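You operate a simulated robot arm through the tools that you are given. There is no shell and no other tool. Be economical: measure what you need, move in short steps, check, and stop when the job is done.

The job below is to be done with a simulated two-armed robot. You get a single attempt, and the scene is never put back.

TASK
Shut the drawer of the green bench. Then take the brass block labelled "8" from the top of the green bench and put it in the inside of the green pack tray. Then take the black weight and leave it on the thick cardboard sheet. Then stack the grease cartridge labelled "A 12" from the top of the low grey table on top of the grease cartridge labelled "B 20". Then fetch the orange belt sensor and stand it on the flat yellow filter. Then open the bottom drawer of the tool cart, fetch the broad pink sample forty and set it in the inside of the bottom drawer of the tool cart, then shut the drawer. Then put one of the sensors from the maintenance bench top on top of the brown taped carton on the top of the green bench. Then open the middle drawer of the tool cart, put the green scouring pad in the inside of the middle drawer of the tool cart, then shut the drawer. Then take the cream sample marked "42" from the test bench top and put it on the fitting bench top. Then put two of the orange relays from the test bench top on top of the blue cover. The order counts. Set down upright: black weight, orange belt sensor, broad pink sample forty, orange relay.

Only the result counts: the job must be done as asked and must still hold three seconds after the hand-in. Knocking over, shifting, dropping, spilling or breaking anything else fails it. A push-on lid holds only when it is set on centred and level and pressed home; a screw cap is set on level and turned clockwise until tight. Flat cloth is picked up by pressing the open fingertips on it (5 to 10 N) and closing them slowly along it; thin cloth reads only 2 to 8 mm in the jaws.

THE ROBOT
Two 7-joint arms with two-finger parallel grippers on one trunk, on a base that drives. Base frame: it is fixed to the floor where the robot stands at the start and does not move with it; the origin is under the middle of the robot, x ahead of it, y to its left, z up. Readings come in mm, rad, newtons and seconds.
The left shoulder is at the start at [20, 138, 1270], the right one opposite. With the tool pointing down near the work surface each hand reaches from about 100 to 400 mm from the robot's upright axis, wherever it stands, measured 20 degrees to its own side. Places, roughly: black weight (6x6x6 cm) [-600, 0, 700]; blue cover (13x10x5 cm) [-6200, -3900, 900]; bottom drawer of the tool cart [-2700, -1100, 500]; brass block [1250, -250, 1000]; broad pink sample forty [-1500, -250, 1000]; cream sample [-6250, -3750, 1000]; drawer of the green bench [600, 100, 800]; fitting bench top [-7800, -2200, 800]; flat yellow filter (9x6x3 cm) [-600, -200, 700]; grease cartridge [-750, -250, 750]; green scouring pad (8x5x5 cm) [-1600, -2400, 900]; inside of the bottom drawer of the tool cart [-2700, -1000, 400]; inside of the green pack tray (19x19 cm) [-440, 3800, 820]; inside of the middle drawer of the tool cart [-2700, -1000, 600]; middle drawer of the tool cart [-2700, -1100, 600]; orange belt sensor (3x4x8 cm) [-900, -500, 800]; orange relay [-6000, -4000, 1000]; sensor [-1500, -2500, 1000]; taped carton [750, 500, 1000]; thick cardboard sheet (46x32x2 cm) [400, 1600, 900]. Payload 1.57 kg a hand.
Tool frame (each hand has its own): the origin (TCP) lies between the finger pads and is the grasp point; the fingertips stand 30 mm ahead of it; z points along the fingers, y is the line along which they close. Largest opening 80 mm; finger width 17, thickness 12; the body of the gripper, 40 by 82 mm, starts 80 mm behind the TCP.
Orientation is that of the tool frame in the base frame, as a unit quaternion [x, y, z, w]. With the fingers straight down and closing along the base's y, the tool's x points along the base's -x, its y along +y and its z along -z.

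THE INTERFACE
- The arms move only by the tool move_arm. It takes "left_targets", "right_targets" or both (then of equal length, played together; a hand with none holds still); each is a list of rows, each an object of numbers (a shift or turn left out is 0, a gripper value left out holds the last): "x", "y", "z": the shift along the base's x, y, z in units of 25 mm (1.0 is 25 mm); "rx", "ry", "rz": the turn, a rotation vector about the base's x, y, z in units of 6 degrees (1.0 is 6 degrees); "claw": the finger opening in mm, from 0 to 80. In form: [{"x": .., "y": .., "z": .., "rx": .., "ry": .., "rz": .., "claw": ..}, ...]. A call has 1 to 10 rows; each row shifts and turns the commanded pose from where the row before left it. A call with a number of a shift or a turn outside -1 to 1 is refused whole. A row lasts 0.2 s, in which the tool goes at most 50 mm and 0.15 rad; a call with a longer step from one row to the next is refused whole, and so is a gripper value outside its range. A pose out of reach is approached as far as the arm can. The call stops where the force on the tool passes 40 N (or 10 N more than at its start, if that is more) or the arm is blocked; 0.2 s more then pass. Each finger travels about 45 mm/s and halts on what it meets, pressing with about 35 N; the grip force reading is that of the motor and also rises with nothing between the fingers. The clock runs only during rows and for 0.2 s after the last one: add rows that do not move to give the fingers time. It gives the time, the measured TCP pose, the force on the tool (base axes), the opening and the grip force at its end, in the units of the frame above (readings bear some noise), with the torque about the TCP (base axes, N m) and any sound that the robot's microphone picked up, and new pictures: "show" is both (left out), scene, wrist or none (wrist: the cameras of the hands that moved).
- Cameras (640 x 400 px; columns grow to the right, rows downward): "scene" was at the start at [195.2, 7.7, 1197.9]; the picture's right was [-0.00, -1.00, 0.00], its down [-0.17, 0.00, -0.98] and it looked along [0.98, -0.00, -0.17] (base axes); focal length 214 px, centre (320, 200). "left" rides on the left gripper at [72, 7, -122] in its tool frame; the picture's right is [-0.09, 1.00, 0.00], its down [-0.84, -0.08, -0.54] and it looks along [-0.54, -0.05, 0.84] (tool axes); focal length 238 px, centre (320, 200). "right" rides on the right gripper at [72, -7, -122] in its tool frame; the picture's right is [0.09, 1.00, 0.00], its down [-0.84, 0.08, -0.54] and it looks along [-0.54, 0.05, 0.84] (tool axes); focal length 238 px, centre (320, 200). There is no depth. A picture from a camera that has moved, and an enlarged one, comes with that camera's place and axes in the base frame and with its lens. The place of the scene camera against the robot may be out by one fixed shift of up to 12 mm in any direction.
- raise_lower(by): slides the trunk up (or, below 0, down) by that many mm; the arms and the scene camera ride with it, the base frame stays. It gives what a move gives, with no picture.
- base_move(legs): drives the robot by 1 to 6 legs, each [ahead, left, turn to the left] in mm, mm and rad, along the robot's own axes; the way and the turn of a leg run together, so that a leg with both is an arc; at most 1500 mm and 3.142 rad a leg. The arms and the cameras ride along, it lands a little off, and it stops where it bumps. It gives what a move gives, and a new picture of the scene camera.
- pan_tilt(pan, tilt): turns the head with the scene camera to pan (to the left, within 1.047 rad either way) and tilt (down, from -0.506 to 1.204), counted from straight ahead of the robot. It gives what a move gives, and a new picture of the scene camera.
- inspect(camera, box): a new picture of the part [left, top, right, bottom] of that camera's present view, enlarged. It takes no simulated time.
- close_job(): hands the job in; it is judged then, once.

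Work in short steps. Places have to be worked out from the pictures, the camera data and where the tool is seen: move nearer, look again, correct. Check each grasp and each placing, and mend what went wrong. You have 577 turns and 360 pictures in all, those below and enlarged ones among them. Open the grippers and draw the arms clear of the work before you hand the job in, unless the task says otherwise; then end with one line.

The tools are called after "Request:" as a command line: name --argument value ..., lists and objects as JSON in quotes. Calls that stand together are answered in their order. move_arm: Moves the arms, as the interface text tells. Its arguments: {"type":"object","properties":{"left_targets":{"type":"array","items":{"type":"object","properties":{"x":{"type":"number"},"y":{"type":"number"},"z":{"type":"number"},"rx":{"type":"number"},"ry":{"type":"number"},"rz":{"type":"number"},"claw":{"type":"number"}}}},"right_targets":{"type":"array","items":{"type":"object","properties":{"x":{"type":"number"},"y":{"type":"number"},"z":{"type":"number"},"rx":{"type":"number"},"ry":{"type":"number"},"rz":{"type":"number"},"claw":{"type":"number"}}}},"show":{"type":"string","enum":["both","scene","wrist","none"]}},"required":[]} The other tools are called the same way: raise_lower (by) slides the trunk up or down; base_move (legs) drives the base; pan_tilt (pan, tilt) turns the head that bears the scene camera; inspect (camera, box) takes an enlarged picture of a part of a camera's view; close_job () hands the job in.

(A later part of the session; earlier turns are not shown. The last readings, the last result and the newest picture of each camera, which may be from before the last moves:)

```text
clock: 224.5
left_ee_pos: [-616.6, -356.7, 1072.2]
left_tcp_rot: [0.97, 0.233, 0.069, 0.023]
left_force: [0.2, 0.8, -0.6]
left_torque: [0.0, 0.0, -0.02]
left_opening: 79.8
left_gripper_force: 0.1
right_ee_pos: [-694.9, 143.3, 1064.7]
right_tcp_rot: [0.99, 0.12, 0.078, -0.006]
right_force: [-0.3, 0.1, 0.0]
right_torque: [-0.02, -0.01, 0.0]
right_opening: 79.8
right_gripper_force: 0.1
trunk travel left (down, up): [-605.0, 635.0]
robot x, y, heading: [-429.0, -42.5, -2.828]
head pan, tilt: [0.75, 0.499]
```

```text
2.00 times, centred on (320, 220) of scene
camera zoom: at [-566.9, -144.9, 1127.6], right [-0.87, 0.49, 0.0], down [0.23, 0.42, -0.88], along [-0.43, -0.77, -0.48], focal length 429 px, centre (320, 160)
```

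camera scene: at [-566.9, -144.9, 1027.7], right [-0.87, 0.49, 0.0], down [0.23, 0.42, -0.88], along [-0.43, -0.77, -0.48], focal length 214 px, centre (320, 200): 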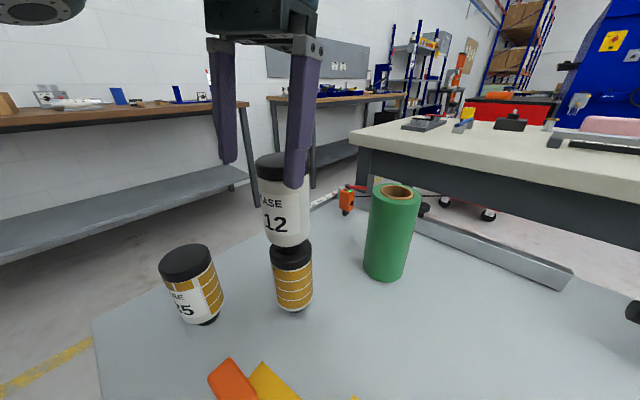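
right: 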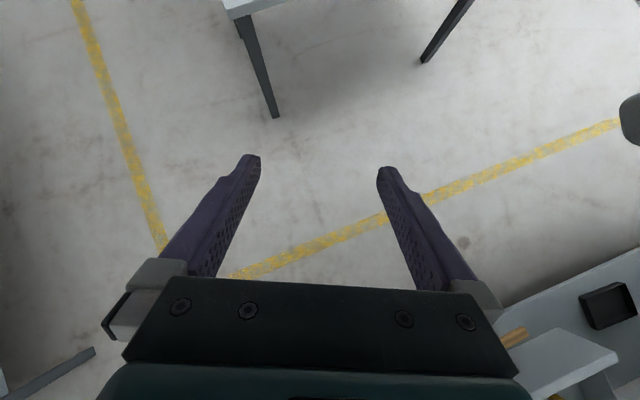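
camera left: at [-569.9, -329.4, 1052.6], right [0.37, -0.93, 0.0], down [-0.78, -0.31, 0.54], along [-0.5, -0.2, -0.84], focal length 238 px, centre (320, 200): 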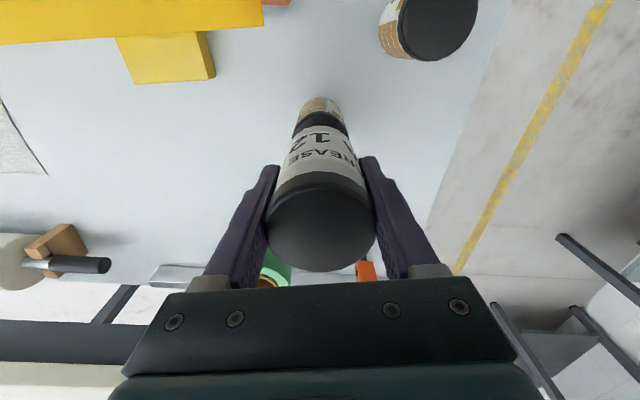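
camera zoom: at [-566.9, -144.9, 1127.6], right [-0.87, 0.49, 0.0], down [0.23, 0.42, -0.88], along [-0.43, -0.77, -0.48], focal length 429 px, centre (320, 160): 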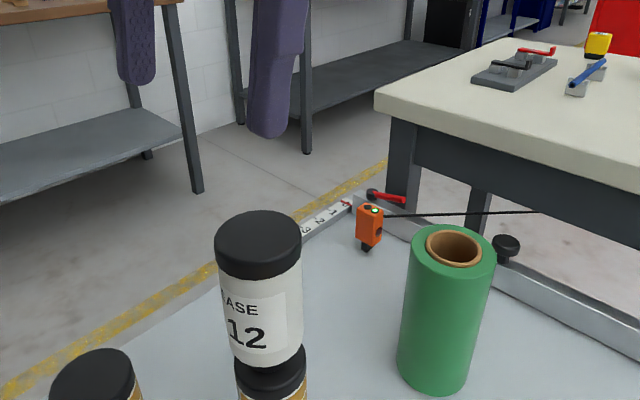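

The stack holds. Next the orange belt sensor: I bring the left hand back to a neutral upright pose, then drive round to the table's left end.

Request:
move_arm --left_targets '[{"x": -0.9, "y": 0.98, "rx": 0.025, "ry": 0.35}, {"x": -0.9, "y": 0.98, "rx": 0.025, "ry": 0.35}, {"x": -0.9, "y": 0.98, "rx": 0.025, "ry": 0.35}, {"x": -0.9, "y": 0.98, "rx": 0.025, "ry": 0.35}]' --show "none"

Request:
base_move --legs '[[-290, 0, 0], [0, 950, 0], [740, 0, 0], [0, 0, -1.55]]'

Request:
pan_tilt --pan 0.3 --tilt 0.6

```text
clock: 225.5
left_ee_pos: [-706.7, -259.6, 1072.4]
left_tcp_rot: [0.972, 0.234, -0.001, -0.001]
left_force: [-0.6, -0.1, 0.2]
left_torque: [0.02, 0.03, 0.01]
left_opening: 80.1
left_gripper_force: 0.2
right_ee_pos: [-695.9, 142.8, 1063.2]
right_tcp_rot: [0.99, 0.121, 0.078, -0.006]
right_force: [0.3, -0.3, -0.9]
right_torque: [-0.01, 0.02, 0.0]
right_opening: 79.9
right_gripper_force: 0.1
trunk travel left (down, up): [-605.0, 635.0]
robot x, y, heading: [-431.9, -41.1, -2.829]
head pan, tilt: [0.75, 0.499]
```

```text
clock: 239.5
left_ee_pos: [-796.8, -814.1, 1071.9]
left_tcp_rot: [0.852, -0.523, -0.002, -0.001]
left_force: [-0.5, -0.1, 0.0]
left_torque: [-0.01, -0.01, 0.01]
left_opening: 79.8
left_gripper_force: 0.0
right_ee_pos: [-393.6, -826.0, 1063.5]
right_tcp_rot: [0.784, -0.616, 0.059, 0.051]
right_force: [0.6, 0.9, 1.0]
right_torque: [0.02, -0.03, 0.04]
right_opening: 80.1
right_gripper_force: 0.1
trunk travel left (down, up): [-605.0, 635.0]
robot x, y, heading: [-578.4, -1086.9, 1.882]
head pan, tilt: [0.75, 0.499]
camera scene: at [-687.3, -942.7, 1127.7], right [0.49, 0.87, 0.0], down [0.42, -0.23, -0.88], along [-0.77, 0.43, -0.48], focal length 214 px, centre (320, 200)
```

scene: 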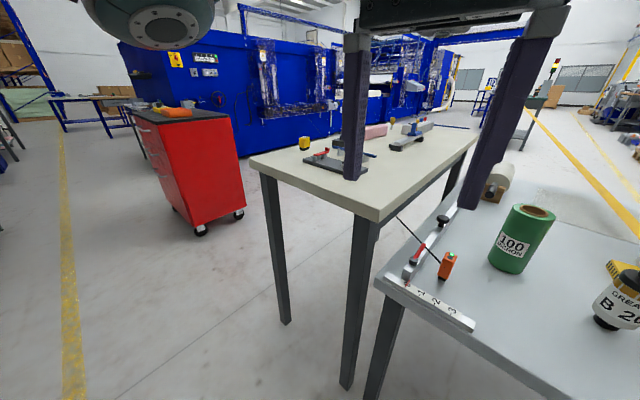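

```text
clock: 240.4
left_ee_pos: [-796.8, -812.9, 1072.6]
left_tcp_rot: [0.852, -0.523, -0.002, -0.001]
left_force: [-0.8, 0.0, 0.3]
left_torque: [-0.01, -0.02, 0.01]
left_opening: 80.0
left_gripper_force: 0.0
right_ee_pos: [-393.8, -826.1, 1062.8]
right_tcp_rot: [0.784, -0.616, 0.059, 0.052]
right_force: [0.0, -0.8, -0.4]
right_torque: [-0.02, 0.02, 0.01]
right_opening: 80.1
right_gripper_force: 0.1
trunk travel left (down, up): [-605.0, 635.0]
robot x, y, heading: [-578.0, -1089.5, 1.881]
head pan, tilt: [0.3, 0.6]
camera scene: at [-658.7, -914.8, 1118.6], right [0.82, 0.57, 0.0], down [0.32, -0.46, -0.83], along [-0.47, 0.68, -0.56], focal length 214 px, centre (320, 200)
```

scene: 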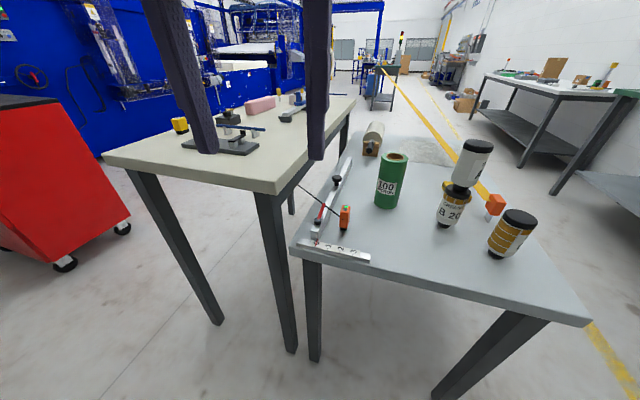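

I zoom in on the sensor and its dark cord.

Request:
inspect --camera "scene" --box '[280, 150, 400, 270]'

```text
3.33 times, centred on (340, 210) of scene
camera zoom: at [-658.7, -914.8, 1118.6], right [0.82, 0.57, 0.0], down [0.32, -0.46, -0.83], along [-0.47, 0.68, -0.56], focal length 715 px, centre (253, 167)
```

zoom: 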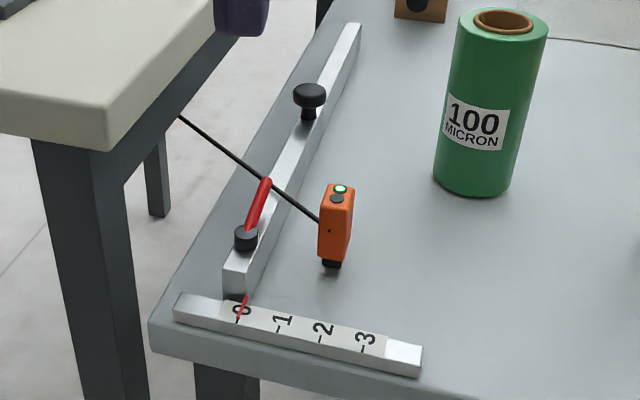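

A cord runs from the sensor under the cream table; I'll carry the sensor high so the cord passes over the green can. I move up to the table end.

Request:
base_move --legs '[[245, -20, 0.02]]'

Request:
raise_lower --by -90

Request:
pan_tilt --pan 0.2 --tilt 0.8

Request:
inspect --camera "left" --box '[0, 0, 640, 400]'

```text
clock: 242.2
left_ee_pos: [-861.5, -578.2, 1072.4]
left_tcp_rot: [0.858, -0.514, -0.002, -0.001]
left_force: [-0.6, 0.9, -0.2]
left_torque: [-0.01, -0.02, -0.05]
left_opening: 80.3
left_gripper_force: 0.0
right_ee_pos: [-456.4, -582.1, 1063.4]
right_tcp_rot: [0.79, -0.608, 0.06, 0.051]
right_force: [0.1, 0.0, 0.0]
right_torque: [0.02, -0.01, -0.02]
right_opening: 80.3
right_gripper_force: 0.0
trunk travel left (down, up): [-605.0, 635.0]
robot x, y, heading: [-639.0, -849.4, 1.902]
head pan, tilt: [0.3, 0.6]
camera scene: at [-720.8, -676.8, 1118.6], right [0.81, 0.59, 0.0], down [0.33, -0.46, -0.83], along [-0.49, 0.67, -0.56], focal length 214 px, centre (320, 200)
```

scene: 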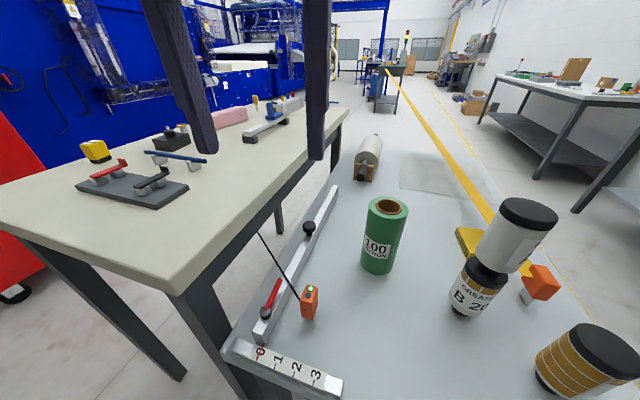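

```text
clock: 243.4
left_ee_pos: [-862.2, -578.3, 982.4]
left_tcp_rot: [0.857, -0.514, -0.002, -0.001]
left_force: [0.1, 0.2, -0.6]
left_torque: [-0.01, 0.04, -0.02]
left_opening: 80.0
left_gripper_force: 0.1
right_ee_pos: [-457.8, -582.4, 972.7]
right_tcp_rot: [0.79, -0.608, 0.06, 0.05]
right_force: [0.1, 0.3, -0.4]
right_torque: [-0.06, 0.01, -0.01]
right_opening: 79.8
right_gripper_force: 0.1
trunk travel left (down, up): [-515.0, 725.0]
robot x, y, heading: [-639.9, -851.2, 1.905]
head pan, tilt: [0.3, 0.6]
```

```text
clock: 244.2
left_ee_pos: [-861.1, -579.5, 983.0]
left_tcp_rot: [0.858, -0.514, -0.001, -0.001]
left_force: [1.2, 0.0, 0.6]
left_torque: [-0.02, -0.01, 0.03]
left_opening: 80.0
left_gripper_force: 0.0
right_ee_pos: [-457.6, -582.6, 973.4]
right_tcp_rot: [0.791, -0.607, 0.06, 0.05]
right_force: [0.8, -0.6, 0.2]
right_torque: [-0.02, 0.0, 0.01]
right_opening: 80.1
right_gripper_force: 0.1
trunk travel left (down, up): [-515.0, 725.0]
robot x, y, heading: [-640.7, -848.7, 1.903]
head pan, tilt: [0.201, 0.799]
camera scene: at [-709.5, -678.7, 1011.8], right [0.86, 0.51, 0.0], down [0.36, -0.62, -0.7], along [-0.35, 0.6, -0.72], focal length 214 px, centre (320, 200)
```

scene: 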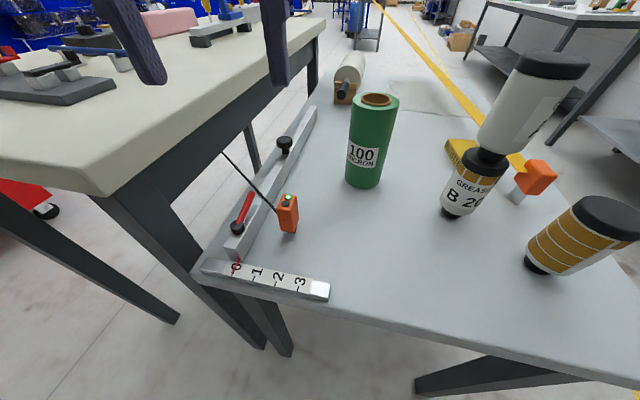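

```text
1.00 times, centred on (320, 200) of left (not enlarged: the box is as wide or as high as the picture)
camera zoom: at [-833.3, -644.6, 1103.3], right [-0.92, -0.39, 0.0], down [-0.33, 0.77, 0.54], along [-0.21, 0.5, -0.84], focal length 238 px, centre (320, 200)
```

zoom: 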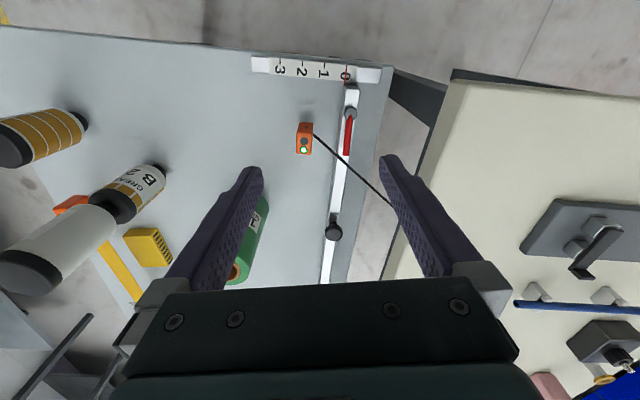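

I zoom in on the sensor in the wrist view to see its orientation.

Request:
inspect --camera "left" --box '[264, 100, 360, 160]'

```text
6.67 times, centred on (312, 130) of left
camera zoom: at [-833.3, -644.6, 1103.3], right [-0.92, -0.39, 0.0], down [-0.33, 0.77, 0.54], along [-0.21, 0.5, -0.84], focal length 1589 px, centre (373, 667)
```

zoom: 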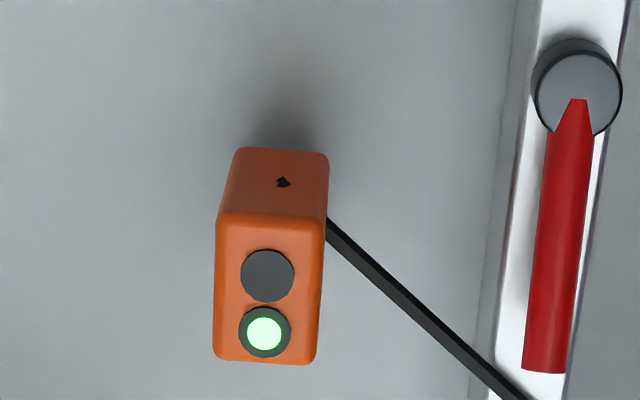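

Sensor top centre ≈(-855,-537), aligned with the table. I rotate the hand +80.7° so the fingers close along the table's length, away from the cord and rail.

Request:
move_arm --left_targets '[{"rz": 1, "y": 0.17, "x": 0.024, "claw": 60}, {"rz": 1, "y": 0.17, "x": 0.024}, {"rz": 1, "y": 0.17, "x": 0.024}, {"rz": 1, "y": 0.17, "x": 0.024}, {"rz": 1, "y": 0.17, "x": 0.024}, {"rz": 1, "y": 0.17, "x": 0.024}, {"rz": 1, "y": 0.17, "x": 0.024}, {"rz": 1, "y": 0.17, "x": 0.024}, {"rz": 1, "y": 0.17, "x": 0.024}, {"rz": 1, "y": 0.17, "x": 0.024}]' --show "none"

Request:
move_arm --left_targets '[{"rz": 1, "z": -0.6}, {"rz": 1, "z": -0.6}, {"rz": 1, "z": -0.6}, {"rz": 0.45, "z": -0.6}]'

```text
clock: 246.4
left_ee_pos: [-855.2, -537.2, 982.4]
left_tcp_rot: [1.0, -0.016, -0.002, -0.001]
left_force: [-1.0, -0.1, 0.8]
left_torque: [0.0, -0.02, -0.01]
left_opening: 60.1
left_gripper_force: 0.0
right_ee_pos: [-456.6, -582.8, 973.0]
right_tcp_rot: [0.79, -0.608, 0.06, 0.05]
right_force: [0.5, 0.0, -0.8]
right_torque: [0.02, 0.03, -0.02]
right_opening: 80.0
right_gripper_force: 0.1
trunk travel left (down, up): [-515.0, 725.0]
robot x, y, heading: [-636.8, -854.2, 1.902]
head pan, tilt: [0.201, 0.799]
```

```text
clock: 247.4
left_ee_pos: [-854.8, -536.1, 921.9]
left_tcp_rot: [0.987, 0.164, -0.003, 0.0]
left_force: [-0.5, -0.3, 0.5]
left_torque: [-0.03, 0.0, -0.01]
left_opening: 60.1
left_gripper_force: 0.1
right_ee_pos: [-457.1, -583.1, 973.6]
right_tcp_rot: [0.79, -0.608, 0.06, 0.051]
right_force: [1.0, -0.1, 0.7]
right_torque: [-0.02, 0.01, -0.06]
right_opening: 80.1
right_gripper_force: 0.1
trunk travel left (down, up): [-515.0, 725.0]
robot x, y, heading: [-639.9, -848.8, 1.901]
head pan, tilt: [0.201, 0.799]
camera scene: at [-709.4, -678.7, 1011.7], right [0.86, 0.51, 0.0], down [0.36, -0.62, -0.7], along [-0.35, 0.6, -0.72], focal length 214 px, centre (320, 200)
camera left: at [-784.7, -518.1, 1042.3], right [0.24, -0.97, 0.0], down [-0.81, -0.2, 0.54], along [-0.53, -0.13, -0.84], focal length 238 px, centre (320, 200)
```

scene: 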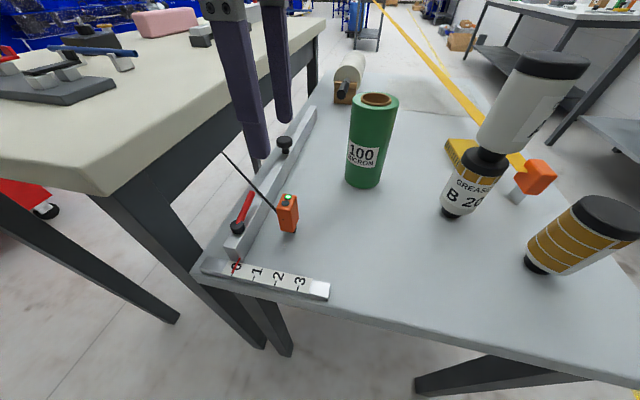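
left: 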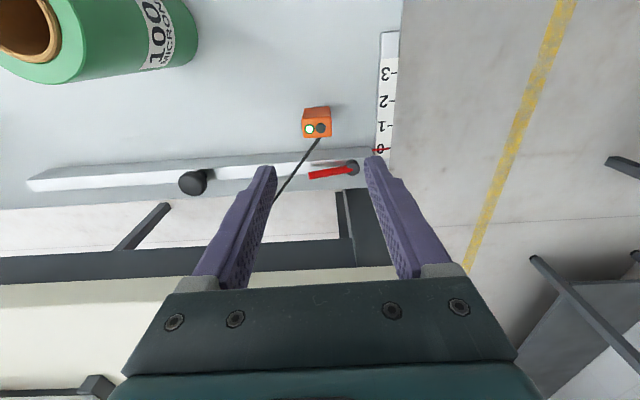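

Sensor is centred between the fingers. I descend to z≈778.

Request:
move_arm --left_targets '[{"y": 0.12, "z": -1}, {"z": -1}, {"z": -1}, {"z": -1}, {"z": -1}, {"z": -0.75}]'

```text
clock: 248.8
left_ee_pos: [-854.8, -531.6, 777.9]
left_tcp_rot: [0.987, 0.163, -0.002, 0.0]
left_force: [-0.3, 0.2, -0.3]
left_torque: [-0.02, -0.01, -0.03]
left_opening: 60.0
left_gripper_force: 0.0
right_ee_pos: [-458.3, -582.9, 972.7]
right_tcp_rot: [0.79, -0.608, 0.059, 0.051]
right_force: [0.3, 0.1, -0.1]
right_torque: [-0.02, -0.01, 0.0]
right_opening: 79.9
right_gripper_force: 0.0
trunk travel left (down, up): [-515.0, 725.0]
robot x, y, heading: [-634.8, -853.1, 1.902]
head pan, tilt: [0.201, 0.799]
camera scene: at [-709.4, -678.7, 1011.7], right [0.86, 0.51, 0.0], down [0.36, -0.62, -0.7], along [-0.35, 0.6, -0.72], focal length 214 px, centre (320, 200)
camera left: at [-784.2, -515.5, 898.5], right [0.23, -0.97, 0.0], down [-0.82, -0.2, 0.55], along [-0.53, -0.13, -0.84], focal length 238 px, centre (320, 200)
```

scene: 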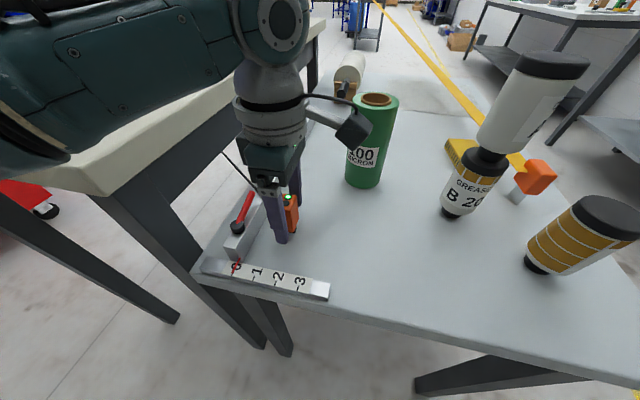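
left: 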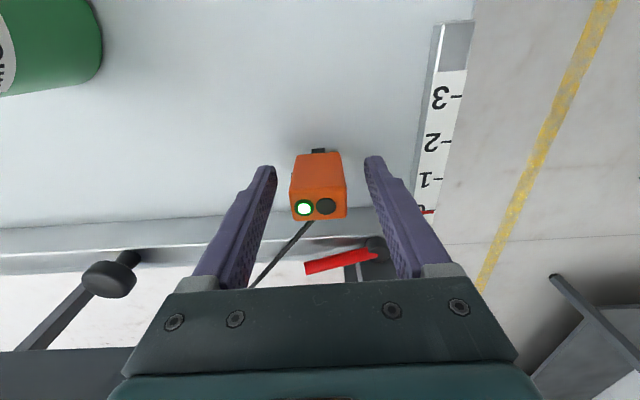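

Sensor sits between the fingers. I close.

Request:
move_arm --left_targets '[{"claw": 40}, {"claw": 15}, {}, {}, {}]' --show "wrist"

```text
clock: 250.0
left_ee_pos: [-854.7, -532.4, 777.6]
left_tcp_rot: [0.986, 0.164, -0.003, 0.001]
left_force: [-0.8, -0.8, -0.5]
left_torque: [0.01, 0.02, 0.02]
left_opening: 31.1
left_gripper_force: 35.0
right_ee_pos: [-457.4, -582.9, 974.0]
right_tcp_rot: [0.79, -0.608, 0.06, 0.05]
right_force: [0.0, 0.1, 0.4]
right_torque: [0.02, 0.0, 0.02]
right_opening: 80.2
right_gripper_force: 0.1
trunk travel left (down, up): [-515.0, 725.0]
robot x, y, heading: [-637.9, -852.1, 1.905]
head pan, tilt: [0.201, 0.799]
camera left: at [-784.2, -515.5, 898.9], right [0.23, -0.97, 0.0], down [-0.82, -0.2, 0.54], along [-0.53, -0.13, -0.84], focal length 238 px, centre (320, 200)
```

left: 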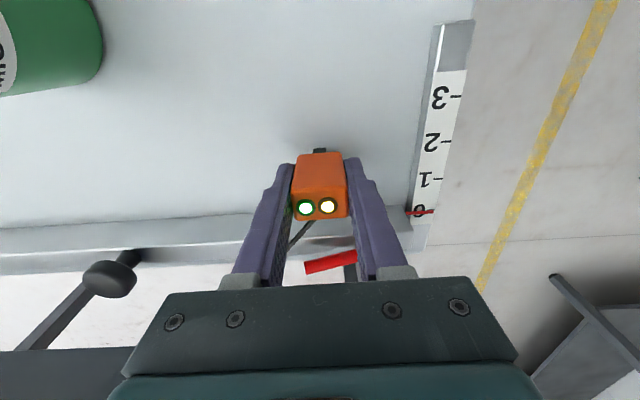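

Gripped (31 mm). I lift straight up in stages and watch the cord.

Request:
move_arm --left_targets '[{"z": 0.5}, {"z": 0.8}, {"z": 0.8}, {"z": 0.8}]'

```text
clock: 251.0
left_ee_pos: [-855.5, -532.2, 851.0]
left_tcp_rot: [0.987, 0.164, -0.002, 0.0]
left_force: [0.4, 0.9, -0.8]
left_torque: [0.01, -0.02, -0.04]
left_opening: 31.2
left_gripper_force: 34.7
right_ee_pos: [-458.1, -581.8, 974.1]
right_tcp_rot: [0.79, -0.608, 0.061, 0.051]
right_force: [-0.4, -0.1, 1.1]
right_torque: [0.0, 0.02, 0.02]
right_opening: 80.3
right_gripper_force: 0.1
trunk travel left (down, up): [-515.0, 725.0]
robot x, y, heading: [-636.5, -851.9, 1.906]
head pan, tilt: [0.201, 0.799]
camera scene: at [-709.8, -678.6, 1011.7], right [0.86, 0.51, 0.0], down [0.36, -0.62, -0.7], along [-0.35, 0.6, -0.72], focal length 214 px, centre (320, 200)
camera left: at [-785.1, -515.4, 972.6], right [0.23, -0.97, 0.0], down [-0.81, -0.2, 0.55], along [-0.53, -0.13, -0.84], focal length 238 px, centre (320, 200)
```

scene: 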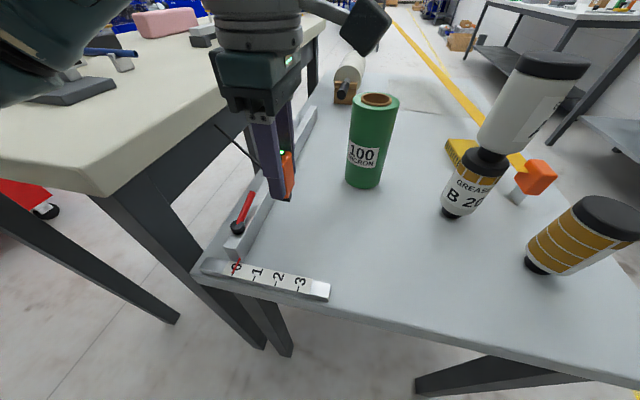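
left: 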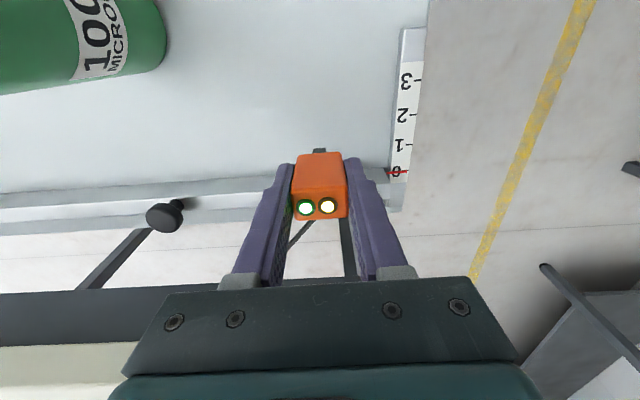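

The cord follows freely. To keep it short and clear of the cartridge stack, I'll first set the sensor down near A 12's old spot (about (-777,-245)), reachable later from the aisle. I lift high and shift the base.

Request:
move_arm --left_targets '[{"z": 1}, {"z": 1}, {"z": 1}, {"z": 1}, {"z": 1}, {"z": 1}, {"z": 0.5}]' --show "scene"

Request:
base_move --legs '[[200, -170, 0]]'

```text
clock: 252.6
left_ee_pos: [-856.1, -531.4, 1014.1]
left_tcp_rot: [0.986, 0.164, -0.002, 0.0]
left_force: [0.6, 0.5, -1.0]
left_torque: [0.01, 0.0, 0.02]
left_opening: 31.3
left_gripper_force: 34.9
right_ee_pos: [-457.2, -582.8, 973.3]
right_tcp_rot: [0.79, -0.608, 0.06, 0.051]
right_force: [0.0, 0.3, -0.7]
right_torque: [-0.04, 0.02, 0.01]
right_opening: 80.1
right_gripper_force: 0.0
trunk travel left (down, up): [-515.0, 725.0]
robot x, y, heading: [-635.8, -849.9, 1.908]
head pan, tilt: [0.201, 0.799]
camera scene: at [-709.5, -678.7, 1011.7], right [0.86, 0.51, 0.0], down [0.36, -0.62, -0.7], along [-0.35, 0.6, -0.72], focal length 214 px, centre (320, 200)
```

scene: 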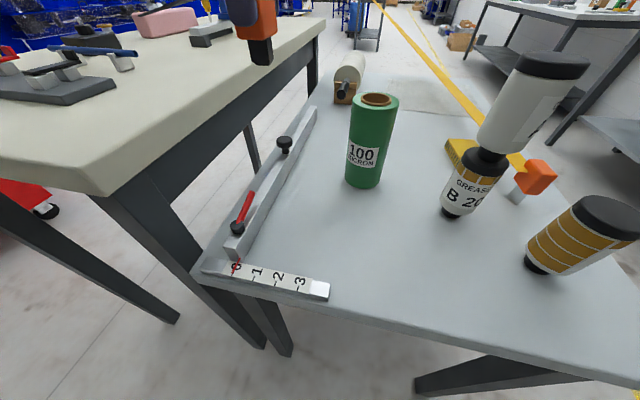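

```text
clock: 254.4
left_ee_pos: [-760.5, -292.9, 1013.6]
left_tcp_rot: [0.987, 0.162, -0.002, 0.0]
left_force: [0.0, 0.2, -0.8]
left_torque: [-0.01, 0.02, -0.01]
left_opening: 31.4
left_gripper_force: 34.8
right_ee_pos: [-361.3, -342.3, 973.9]
right_tcp_rot: [0.791, -0.607, 0.061, 0.051]
right_force: [-0.4, 0.0, 0.8]
right_torque: [0.01, -0.01, 0.01]
right_opening: 80.1
right_gripper_force: 0.1
trunk travel left (down, up): [-515.0, 725.0]
robot x, y, heading: [-547.6, -612.7, 1.905]
head pan, tilt: [0.201, 0.799]
camera scene: at [-613.4, -438.5, 1011.7], right [0.86, 0.51, 0.0], down [0.36, -0.62, -0.7], along [-0.35, 0.6, -0.72], focal length 214 px, centre (320, 200)
```

scene: 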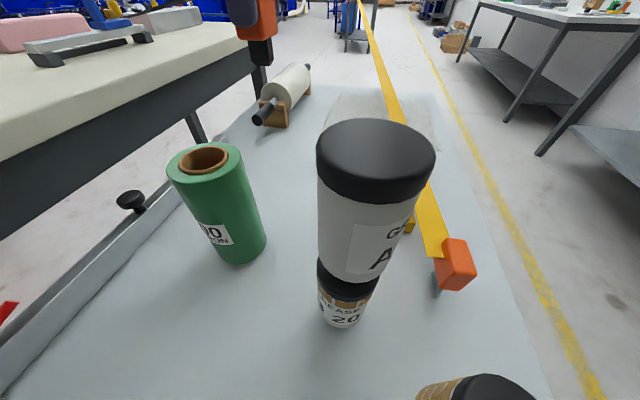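

I check where the cord is now.

Request:
inspect --camera "scene" --box '[0, 0, 320, 200]'

Request:
inspect --camera "left" --box '[0, 0, 640, 400]'

```text
2.00 times, centred on (160, 100) of scene
camera zoom: at [-613.4, -438.5, 1011.7], right [0.86, 0.51, 0.0], down [0.36, -0.62, -0.7], along [-0.35, 0.6, -0.72], focal length 429 px, centre (640, 400)
```

zoom: 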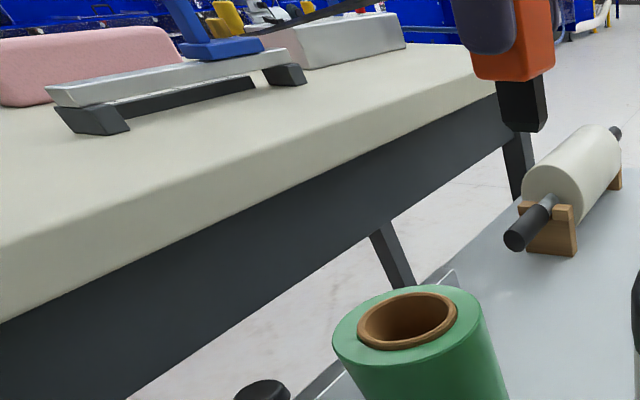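

```text
1.00 times, centred on (320, 200) of left (not enlarged: the box is as wide or as high as the picture)
camera zoom: at [-689.5, -274.7, 1134.7], right [0.23, -0.97, 0.0], down [-0.82, -0.2, 0.54], along [-0.53, -0.13, -0.84], focal length 238 px, centre (320, 200)
```

zoom: 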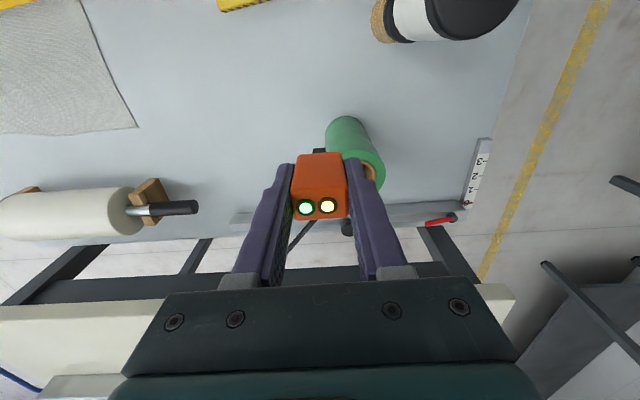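

The dark "cord" moves rigidly with the sensor, so it may be a stiff rod. I tilt the head up to see it.

Request:
pan_tilt --pan 0.45 --tilt 0.3

```text
clock: 255.4
left_ee_pos: [-760.0, -292.8, 1013.5]
left_tcp_rot: [0.986, 0.164, -0.001, 0.0]
left_force: [-0.2, 0.4, -0.3]
left_torque: [-0.01, -0.02, 0.01]
left_opening: 31.3
left_gripper_force: 35.0
right_ee_pos: [-362.3, -342.4, 974.9]
right_tcp_rot: [0.791, -0.607, 0.061, 0.05]
right_force: [-0.2, -0.5, 0.5]
right_torque: [-0.02, -0.01, 0.04]
right_opening: 79.7
right_gripper_force: 0.0
trunk travel left (down, up): [-515.0, 725.0]
robot x, y, heading: [-544.5, -615.1, 1.899]
head pan, tilt: [0.45, 0.3]
camera scene: at [-638.3, -442.0, 1056.0], right [0.71, 0.71, 0.0], down [0.21, -0.21, -0.95], along [-0.67, 0.68, -0.3], focal length 214 px, centre (320, 200)
```

scene: 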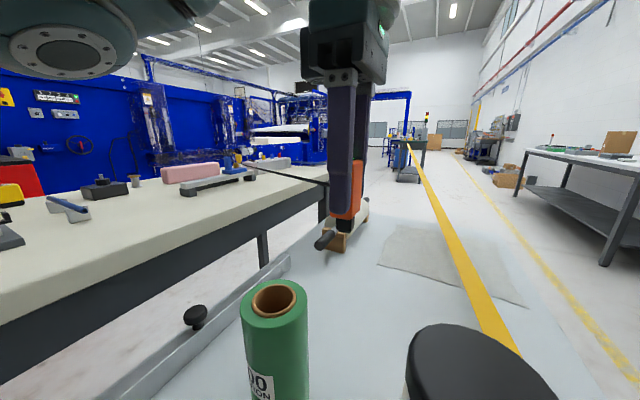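

It is a rigid rod pointing away from me, so no tether. I can carry it directly: raise, back out, go round to the aisle, and later turn the hand back so the rod points to the same world direction.

Request:
raise_lower --by 150

Request:
base_move --legs '[[-420, 0, 0], [0, -600, 0], [0, 0, 1.57]]'

Request:
base_move --legs '[[0, -970, 0]]'

```text
clock: 257.1
left_ee_pos: [-761.5, -292.6, 1164.2]
left_tcp_rot: [0.987, 0.163, -0.002, 0.0]
left_force: [-0.5, -0.1, -0.4]
left_torque: [-0.02, 0.0, 0.03]
left_opening: 31.2
left_gripper_force: 34.9
right_ee_pos: [-360.7, -343.7, 1123.7]
right_tcp_rot: [0.791, -0.607, 0.06, 0.05]
right_force: [0.7, 0.5, -0.2]
right_torque: [0.01, -0.01, 0.0]
right_opening: 80.1
right_gripper_force: 0.0
trunk travel left (down, up): [-665.0, 575.0]
robot x, y, heading: [-541.7, -609.7, 1.904]
head pan, tilt: [0.45, 0.3]
```

```text
clock: 266.5
left_ee_pos: [-167.0, -1032.3, 1164.2]
left_tcp_rot: [0.586, 0.81, -0.001, 0.001]
left_force: [-0.4, -0.6, -0.6]
left_torque: [0.0, 0.0, -0.01]
left_opening: 31.5
left_gripper_force: 35.1
right_ee_pos: [-113.8, -634.7, 1124.0]
right_tcp_rot: [0.989, 0.125, 0.078, -0.006]
right_force: [-0.4, 0.1, 0.0]
right_torque: [-0.01, 0.02, -0.04]
right_opening: 79.9
right_gripper_force: 0.0
trunk travel left (down, up): [-665.0, 575.0]
robot x, y, heading: [155.3, -817.0, -2.817]
head pan, tilt: [0.45, 0.3]
camera scene: at [-6.1, -906.1, 1206.1], right [-0.7, 0.72, 0.0], down [0.21, 0.21, -0.96], along [-0.68, -0.67, -0.3], focal length 214 px, centre (320, 200)
```

scene: 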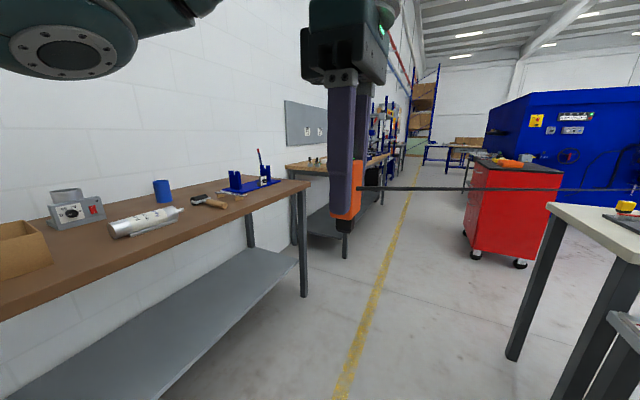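

```text
clock: 271.5
left_ee_pos: [-472.2, -106.7, 1162.6]
left_tcp_rot: [0.59, 0.807, -0.001, 0.002]
left_force: [-0.5, 0.3, 0.0]
left_torque: [0.01, 0.0, 0.01]
left_opening: 31.3
left_gripper_force: 34.6
right_ee_pos: [-415.4, 291.6, 1123.1]
right_tcp_rot: [0.99, 0.121, 0.079, -0.006]
right_force: [0.7, -0.7, 0.8]
right_torque: [-0.02, -0.01, 0.0]
right_opening: 80.1
right_gripper_force: 0.0
trunk travel left (down, up): [-665.0, 575.0]
robot x, y, heading: [-150.4, 105.3, -2.829]
head pan, tilt: [0.45, 0.3]
camera scene: at [-309.9, 18.3, 1206.1], right [-0.69, 0.72, 0.0], down [0.21, 0.2, -0.96], along [-0.69, -0.66, -0.3], focal length 214 px, centre (320, 200)
```

scene: 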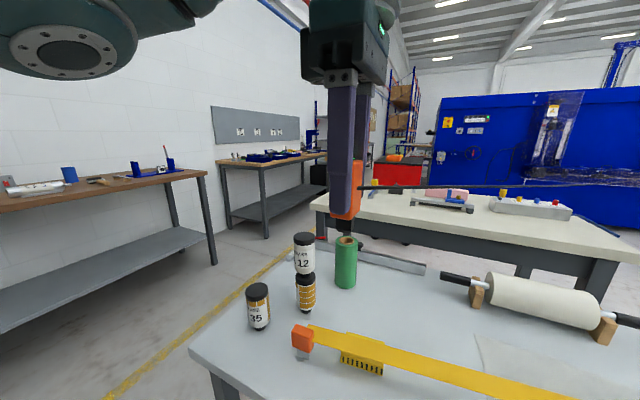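

The black line now stretches far to the right — so it is a cable to something after all. I pan right to find its far end.

Request:
pan_tilt --pan -0.3 --tilt 0.3

Request:
inspect --camera "scene" --box '[0, 100, 320, 300]'

```text
clock: 272.6
left_ee_pos: [-472.3, -105.8, 1163.0]
left_tcp_rot: [0.59, 0.808, -0.001, 0.001]
left_force: [0.3, -0.4, 0.1]
left_torque: [0.06, -0.01, 0.01]
left_opening: 31.4
left_gripper_force: 35.0
right_ee_pos: [-413.1, 291.4, 1122.8]
right_tcp_rot: [0.99, 0.121, 0.079, -0.006]
right_force: [-0.5, 0.3, 0.5]
right_torque: [0.0, 0.03, 0.0]
right_opening: 80.2
right_gripper_force: 0.1
trunk travel left (down, up): [-665.0, 575.0]
robot x, y, heading: [-149.7, 106.9, -2.827]
head pan, tilt: [-0.3, 0.3]
camera scene: at [-335.8, 81.6, 1206.1], right [-0.01, 1.0, 0.0], down [0.3, 0.0, -0.96], along [-0.96, -0.01, -0.3], focal length 214 px, centre (320, 200)
```

scene: 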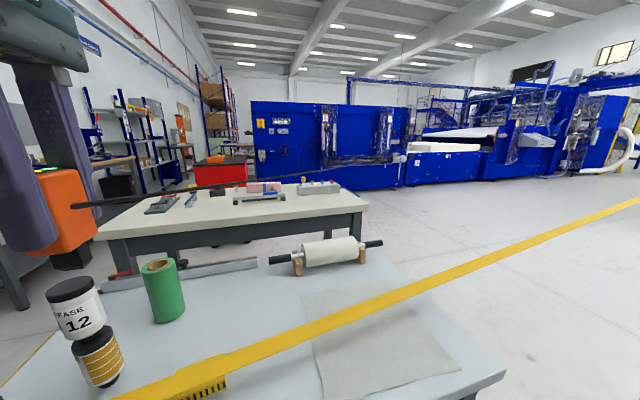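

```text
2.00 times, centred on (160, 200) of scene
camera zoom: at [-335.8, 81.6, 1206.1], right [-0.01, 1.0, 0.0], down [0.3, 0.0, -0.96], along [-0.96, -0.01, -0.3], focal length 429 px, centre (640, 200)
```

zoom: 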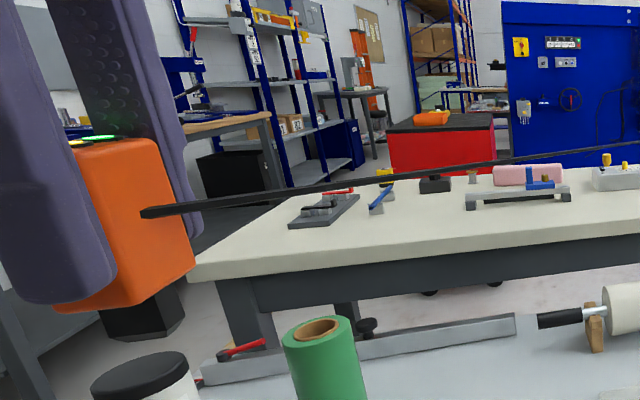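

No pull is felt, so I proceed. I turn the hand back −85°, drive 175 mm nearer, and look down on the filter and the yellow belt.

Request:
move_arm --left_targets '[{"rz": -1}, {"rz": -1}, {"rz": -1}, {"rz": -1}, {"rz": -1}, {"rz": -1}, {"rz": -1}, {"rz": -1}, {"rz": -1}, {"rz": -1}]' --show "none"

Request:
move_arm --left_targets '[{"rz": -1}, {"rz": -1}, {"rz": -1}, {"rz": -1}, {"rz": -0.2}]' --show "none"

Request:
base_move --legs '[[175, 0, 0]]'

Request:
raise_lower --by -130

Request:
inspect --camera "left" --box '[0, 0, 640, 400]'

```text
clock: 274.8
left_ee_pos: [-472.7, -105.9, 1162.9]
left_tcp_rot: [0.915, 0.403, -0.002, 0.001]
left_force: [-0.5, 0.1, -0.2]
left_torque: [0.01, -0.01, -0.01]
left_opening: 31.5
left_gripper_force: 34.9
right_ee_pos: [-414.5, 291.3, 1123.4]
right_tcp_rot: [0.99, 0.121, 0.078, -0.006]
right_force: [0.5, 0.2, -1.0]
right_torque: [-0.01, 0.0, 0.0]
right_opening: 80.3
right_gripper_force: 0.0
trunk travel left (down, up): [-665.0, 575.0]
robot x, y, heading: [-146.7, 103.0, -2.827]
head pan, tilt: [-0.3, 0.3]
```

```text
clock: 276.0
left_ee_pos: [-472.8, -106.1, 1162.8]
left_tcp_rot: [0.981, 0.194, -0.002, 0.0]
left_force: [0.2, 0.2, -0.1]
left_torque: [-0.02, 0.0, 0.01]
left_opening: 31.2
left_gripper_force: 35.2
right_ee_pos: [-415.5, 291.2, 1122.8]
right_tcp_rot: [0.99, 0.12, 0.079, -0.006]
right_force: [0.4, -0.4, 0.9]
right_torque: [0.02, 0.01, 0.03]
right_opening: 80.0
right_gripper_force: 0.0
trunk travel left (down, up): [-665.0, 575.0]
robot x, y, heading: [-149.2, 107.5, -2.828]
head pan, tilt: [-0.3, 0.3]
```

```text
clock: 277.5
left_ee_pos: [-640.4, -159.6, 1162.7]
left_tcp_rot: [0.981, 0.194, -0.001, -0.001]
left_force: [-0.2, -0.8, -1.0]
left_torque: [-0.02, 0.0, -0.01]
left_opening: 31.4
left_gripper_force: 35.2
right_ee_pos: [-581.4, 237.8, 1123.3]
right_tcp_rot: [0.99, 0.12, 0.078, -0.006]
right_force: [-0.5, 0.1, -0.1]
right_torque: [-0.02, -0.02, 0.02]
right_opening: 79.8
right_gripper_force: 0.0
trunk travel left (down, up): [-665.0, 575.0]
robot x, y, heading: [-319.6, 47.0, -2.828]
head pan, tilt: [-0.3, 0.3]
camera scene: at [-503.8, 27.9, 1206.1], right [-0.01, 1.0, 0.0], down [0.3, 0.0, -0.96], along [-0.96, -0.01, -0.3], focal length 214 px, centre (320, 200)
```

scene: 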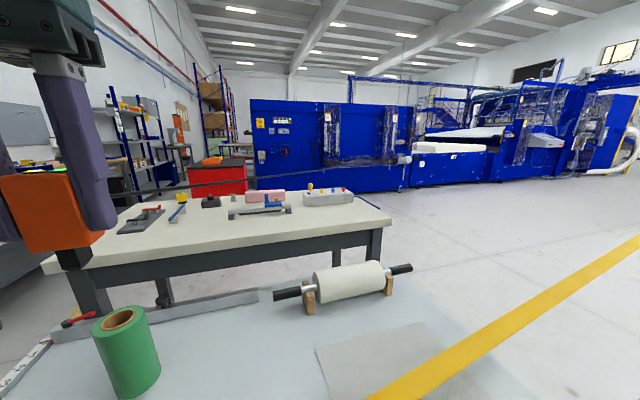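

```text
clock: 279.1
left_ee_pos: [-641.2, -160.0, 1032.9]
left_tcp_rot: [0.981, 0.194, -0.002, 0.0]
left_force: [0.8, 0.6, -0.8]
left_torque: [0.0, -0.01, -0.02]
left_opening: 31.2
left_gripper_force: 35.4
right_ee_pos: [-582.2, 237.7, 993.2]
right_tcp_rot: [0.99, 0.12, 0.078, -0.006]
right_force: [0.3, -0.4, -0.2]
right_torque: [0.0, 0.04, -0.04]
right_opening: 79.9
right_gripper_force: 0.1
trunk travel left (down, up): [-535.0, 705.0]
robot x, y, heading: [-316.7, 53.0, -2.827]
head pan, tilt: [-0.3, 0.3]
```

```text
1.00 times, centred on (320, 200) of left (not enlarged: the box is as wide or as high as the picture)
camera zoom: at [-571.0, -137.7, 1154.5], right [0.29, -0.96, 0.0], down [-0.8, -0.25, 0.54], along [-0.52, -0.16, -0.84], focal length 238 px, centre (320, 200)
```

zoom: 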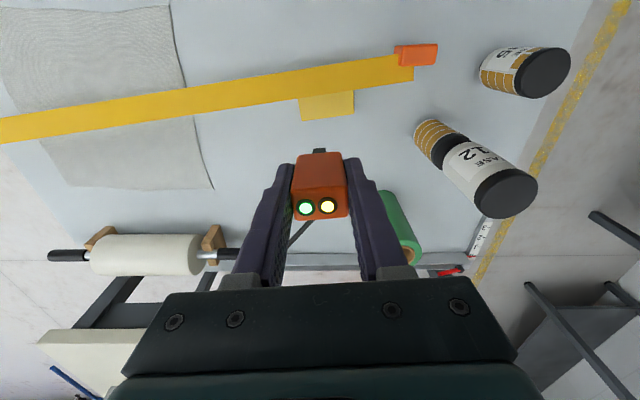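

The clear strip of the filter beyond the belt is ~44 mm; target spot ≈(-645,-170). I centre there and descend part-way.

Request:
move_arm --left_targets '[{"x": -0.16, "y": -0.4}, {"z": -1}, {"z": -1}, {"z": -1}, {"z": -1}, {"z": -1}, {"z": -1}]' --show "wrist"

Request:
pan_tilt --pan 0.25 --tilt 0.7

```text
clock: 280.7
left_ee_pos: [-644.8, -170.2, 881.7]
left_tcp_rot: [0.981, 0.194, -0.002, 0.001]
left_force: [-0.6, 0.3, -1.4]
left_torque: [0.01, -0.02, -0.03]
left_opening: 31.5
left_gripper_force: 34.9
right_ee_pos: [-581.4, 237.4, 992.7]
right_tcp_rot: [0.99, 0.12, 0.079, -0.006]
right_force: [0.4, 0.9, 0.5]
right_torque: [-0.03, 0.01, 0.02]
right_opening: 80.4
right_gripper_force: 0.0
trunk travel left (down, up): [-535.0, 705.0]
robot x, y, heading: [-322.1, 55.3, -2.836]
head pan, tilt: [-0.3, 0.3]
camera left: at [-575.1, -148.4, 1003.4], right [0.29, -0.96, 0.0], down [-0.8, -0.25, 0.54], along [-0.52, -0.16, -0.84], focal length 238 px, centre (320, 200)
```

left: 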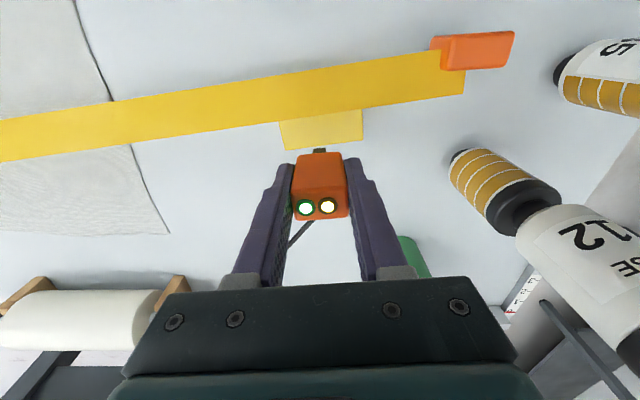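

```text
clock: 281.7
left_ee_pos: [-644.7, -170.0, 881.1]
left_tcp_rot: [0.981, 0.195, -0.002, 0.0]
left_force: [-0.3, -0.3, 0.1]
left_torque: [0.04, 0.0, 0.0]
left_opening: 31.1
left_gripper_force: 35.3
right_ee_pos: [-581.0, 238.3, 992.1]
right_tcp_rot: [0.99, 0.119, 0.078, -0.006]
right_force: [-0.1, 0.4, -0.2]
right_torque: [0.01, -0.01, 0.03]
right_opening: 80.0
right_gripper_force: 0.0
trunk travel left (down, up): [-535.0, 705.0]
robot x, y, heading: [-317.1, 51.5, -2.827]
head pan, tilt: [0.25, 0.7]
camera scene: at [-482.4, -16.2, 1040.0], right [-0.53, 0.85, 0.0], down [0.55, 0.34, -0.77], along [-0.65, -0.41, -0.64], focal length 214 px, centre (320, 200)
```

scene: 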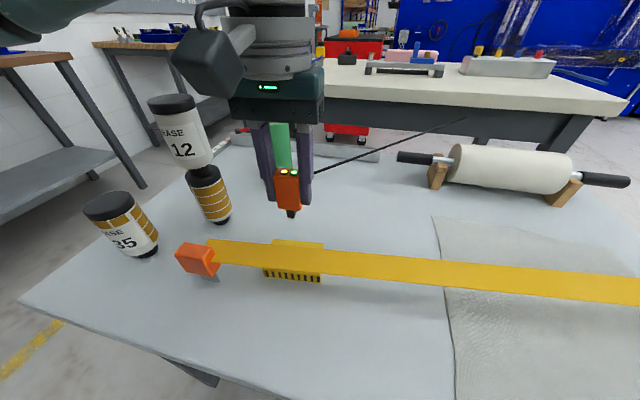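

Geometry confirmed. I lower to just above the filter and check from the head camera.

Request:
move_arm --left_targets '[{"z": -0.9}, {"z": -0.9}, {"z": -0.7}]'

Request:
inspect --camera "scene" --box '[220, 160, 380, 300]'

```text
clock: 282.5
left_ee_pos: [-644.7, -170.5, 819.4]
left_tcp_rot: [0.981, 0.195, -0.001, 0.001]
left_force: [0.3, -0.6, -1.1]
left_torque: [0.01, 0.01, 0.01]
left_opening: 31.3
left_gripper_force: 34.9
right_ee_pos: [-581.3, 239.2, 994.4]
right_tcp_rot: [0.99, 0.12, 0.079, -0.007]
right_force: [-0.1, 0.1, -0.8]
right_torque: [0.01, -0.01, 0.0]
right_opening: 80.0
right_gripper_force: 0.2
trunk travel left (down, up): [-535.0, 705.0]
robot x, y, heading: [-319.9, 51.7, -2.828]
head pan, tilt: [0.25, 0.7]
camera scene: at [-482.3, -16.1, 1039.9], right [-0.53, 0.85, 0.0], down [0.55, 0.34, -0.76], along [-0.65, -0.41, -0.64], focal length 214 px, centre (320, 200)
camera left: at [-574.3, -147.9, 941.6], right [0.29, -0.96, 0.0], down [-0.8, -0.25, 0.54], along [-0.52, -0.16, -0.84], focal length 238 px, centre (320, 200)
```

scene: 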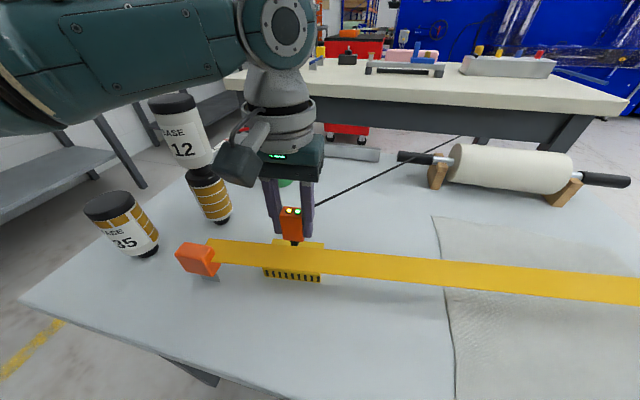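
left: 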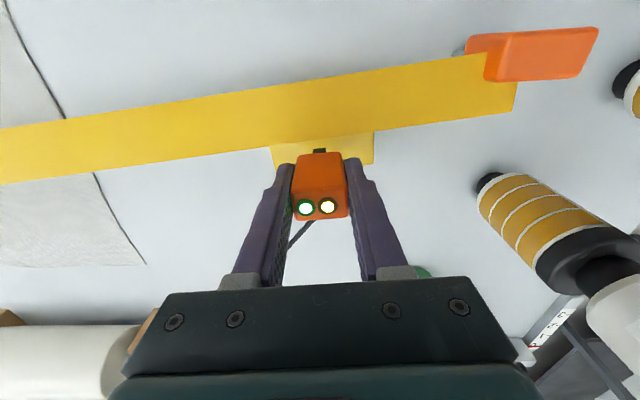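

```text
2.86 times, centred on (300, 230) of scene
camera zoom: at [-482.3, -16.1, 1039.9], right [-0.53, 0.85, 0.0], down [0.55, 0.34, -0.76], along [-0.65, -0.41, -0.64], focal length 613 px, centre (377, 114)
```

zoom: 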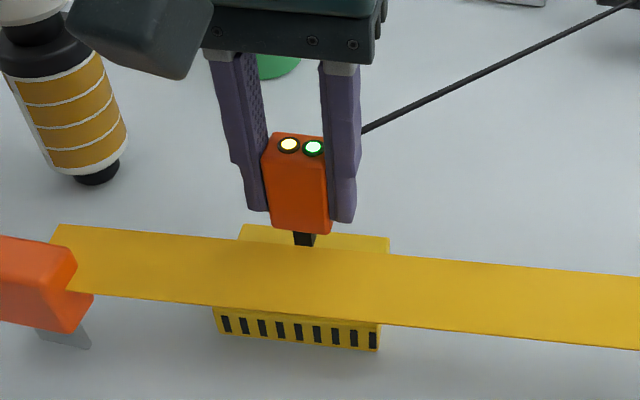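

The foot hangs over the clear far part of the filter. I shift 3 mm further from the belt and lower slowly to contact.

Request:
move_arm --left_targets '[{"x": -0.11, "y": -0.05}, {"z": -0.12}, {"z": -0.12}, {"z": -0.1}]' --show "none"

Request:
move_arm --left_targets '[{"z": -0.08}, {"z": -0.08}]' --show "none"

```text
clock: 283.5
left_ee_pos: [-646.3, -171.2, 812.2]
left_tcp_rot: [0.981, 0.195, -0.002, 0.0]
left_force: [-0.3, 0.6, -0.8]
left_torque: [0.0, 0.0, 0.01]
left_opening: 31.5
left_gripper_force: 35.0
right_ee_pos: [-583.2, 238.5, 993.0]
right_tcp_rot: [0.99, 0.119, 0.079, -0.006]
right_force: [-0.8, -0.7, 0.8]
right_torque: [0.0, 0.03, -0.01]
right_opening: 80.0
right_gripper_force: 0.0
trunk travel left (down, up): [-535.0, 705.0]
robot x, y, heading: [-317.4, 51.0, -2.827]
head pan, tilt: [0.25, 0.7]
```

```text
clock: 284.1
left_ee_pos: [-646.7, -170.3, 808.9]
left_tcp_rot: [0.981, 0.194, -0.001, 0.001]
left_force: [-0.2, -0.3, -0.7]
left_torque: [0.03, -0.03, 0.01]
left_opening: 31.3
left_gripper_force: 35.0
right_ee_pos: [-581.6, 238.3, 993.8]
right_tcp_rot: [0.99, 0.119, 0.079, -0.006]
right_force: [0.4, -0.4, 0.2]
right_torque: [0.02, 0.01, 0.02]
right_opening: 79.9
right_gripper_force: 0.1
trunk travel left (down, up): [-535.0, 705.0]
robot x, y, heading: [-316.5, 53.2, -2.828]
head pan, tilt: [0.25, 0.7]
```

Still no contact; a few more 1.5 mm steps.

Request:
move_arm --left_targets '[{"z": -0.07}, {"z": -0.07}]' --show "none"

Request:
move_arm --left_targets '[{"z": -0.06}, {}]' --show "none"

```text
clock: 284.7
left_ee_pos: [-646.4, -170.6, 804.4]
left_tcp_rot: [0.981, 0.194, -0.002, 0.0]
left_force: [-1.1, 0.5, -1.1]
left_torque: [0.02, 0.0, -0.01]
left_opening: 31.4
left_gripper_force: 34.5
right_ee_pos: [-582.1, 237.9, 992.9]
right_tcp_rot: [0.99, 0.12, 0.078, -0.006]
right_force: [0.5, 0.5, 0.4]
right_torque: [-0.01, -0.03, 0.01]
right_opening: 79.6
right_gripper_force: 0.1
trunk travel left (down, up): [-535.0, 705.0]
robot x, y, heading: [-317.8, 52.6, -2.829]
head pan, tilt: [0.25, 0.7]
```

```text
clock: 285.3
left_ee_pos: [-647.2, -169.9, 803.9]
left_tcp_rot: [0.981, 0.194, -0.001, 0.001]
left_force: [2.0, 0.4, 7.2]
left_torque: [0.02, -0.11, -0.01]
left_opening: 31.1
left_gripper_force: 35.1
right_ee_pos: [-582.4, 238.0, 992.5]
right_tcp_rot: [0.99, 0.12, 0.079, -0.006]
right_force: [0.0, -0.8, 0.2]
right_torque: [-0.01, -0.01, 0.02]
right_opening: 80.0
right_gripper_force: 0.1
trunk travel left (down, up): [-535.0, 705.0]
robot x, y, heading: [-318.6, 47.4, -2.834]
head pan, tilt: [0.25, 0.7]
```

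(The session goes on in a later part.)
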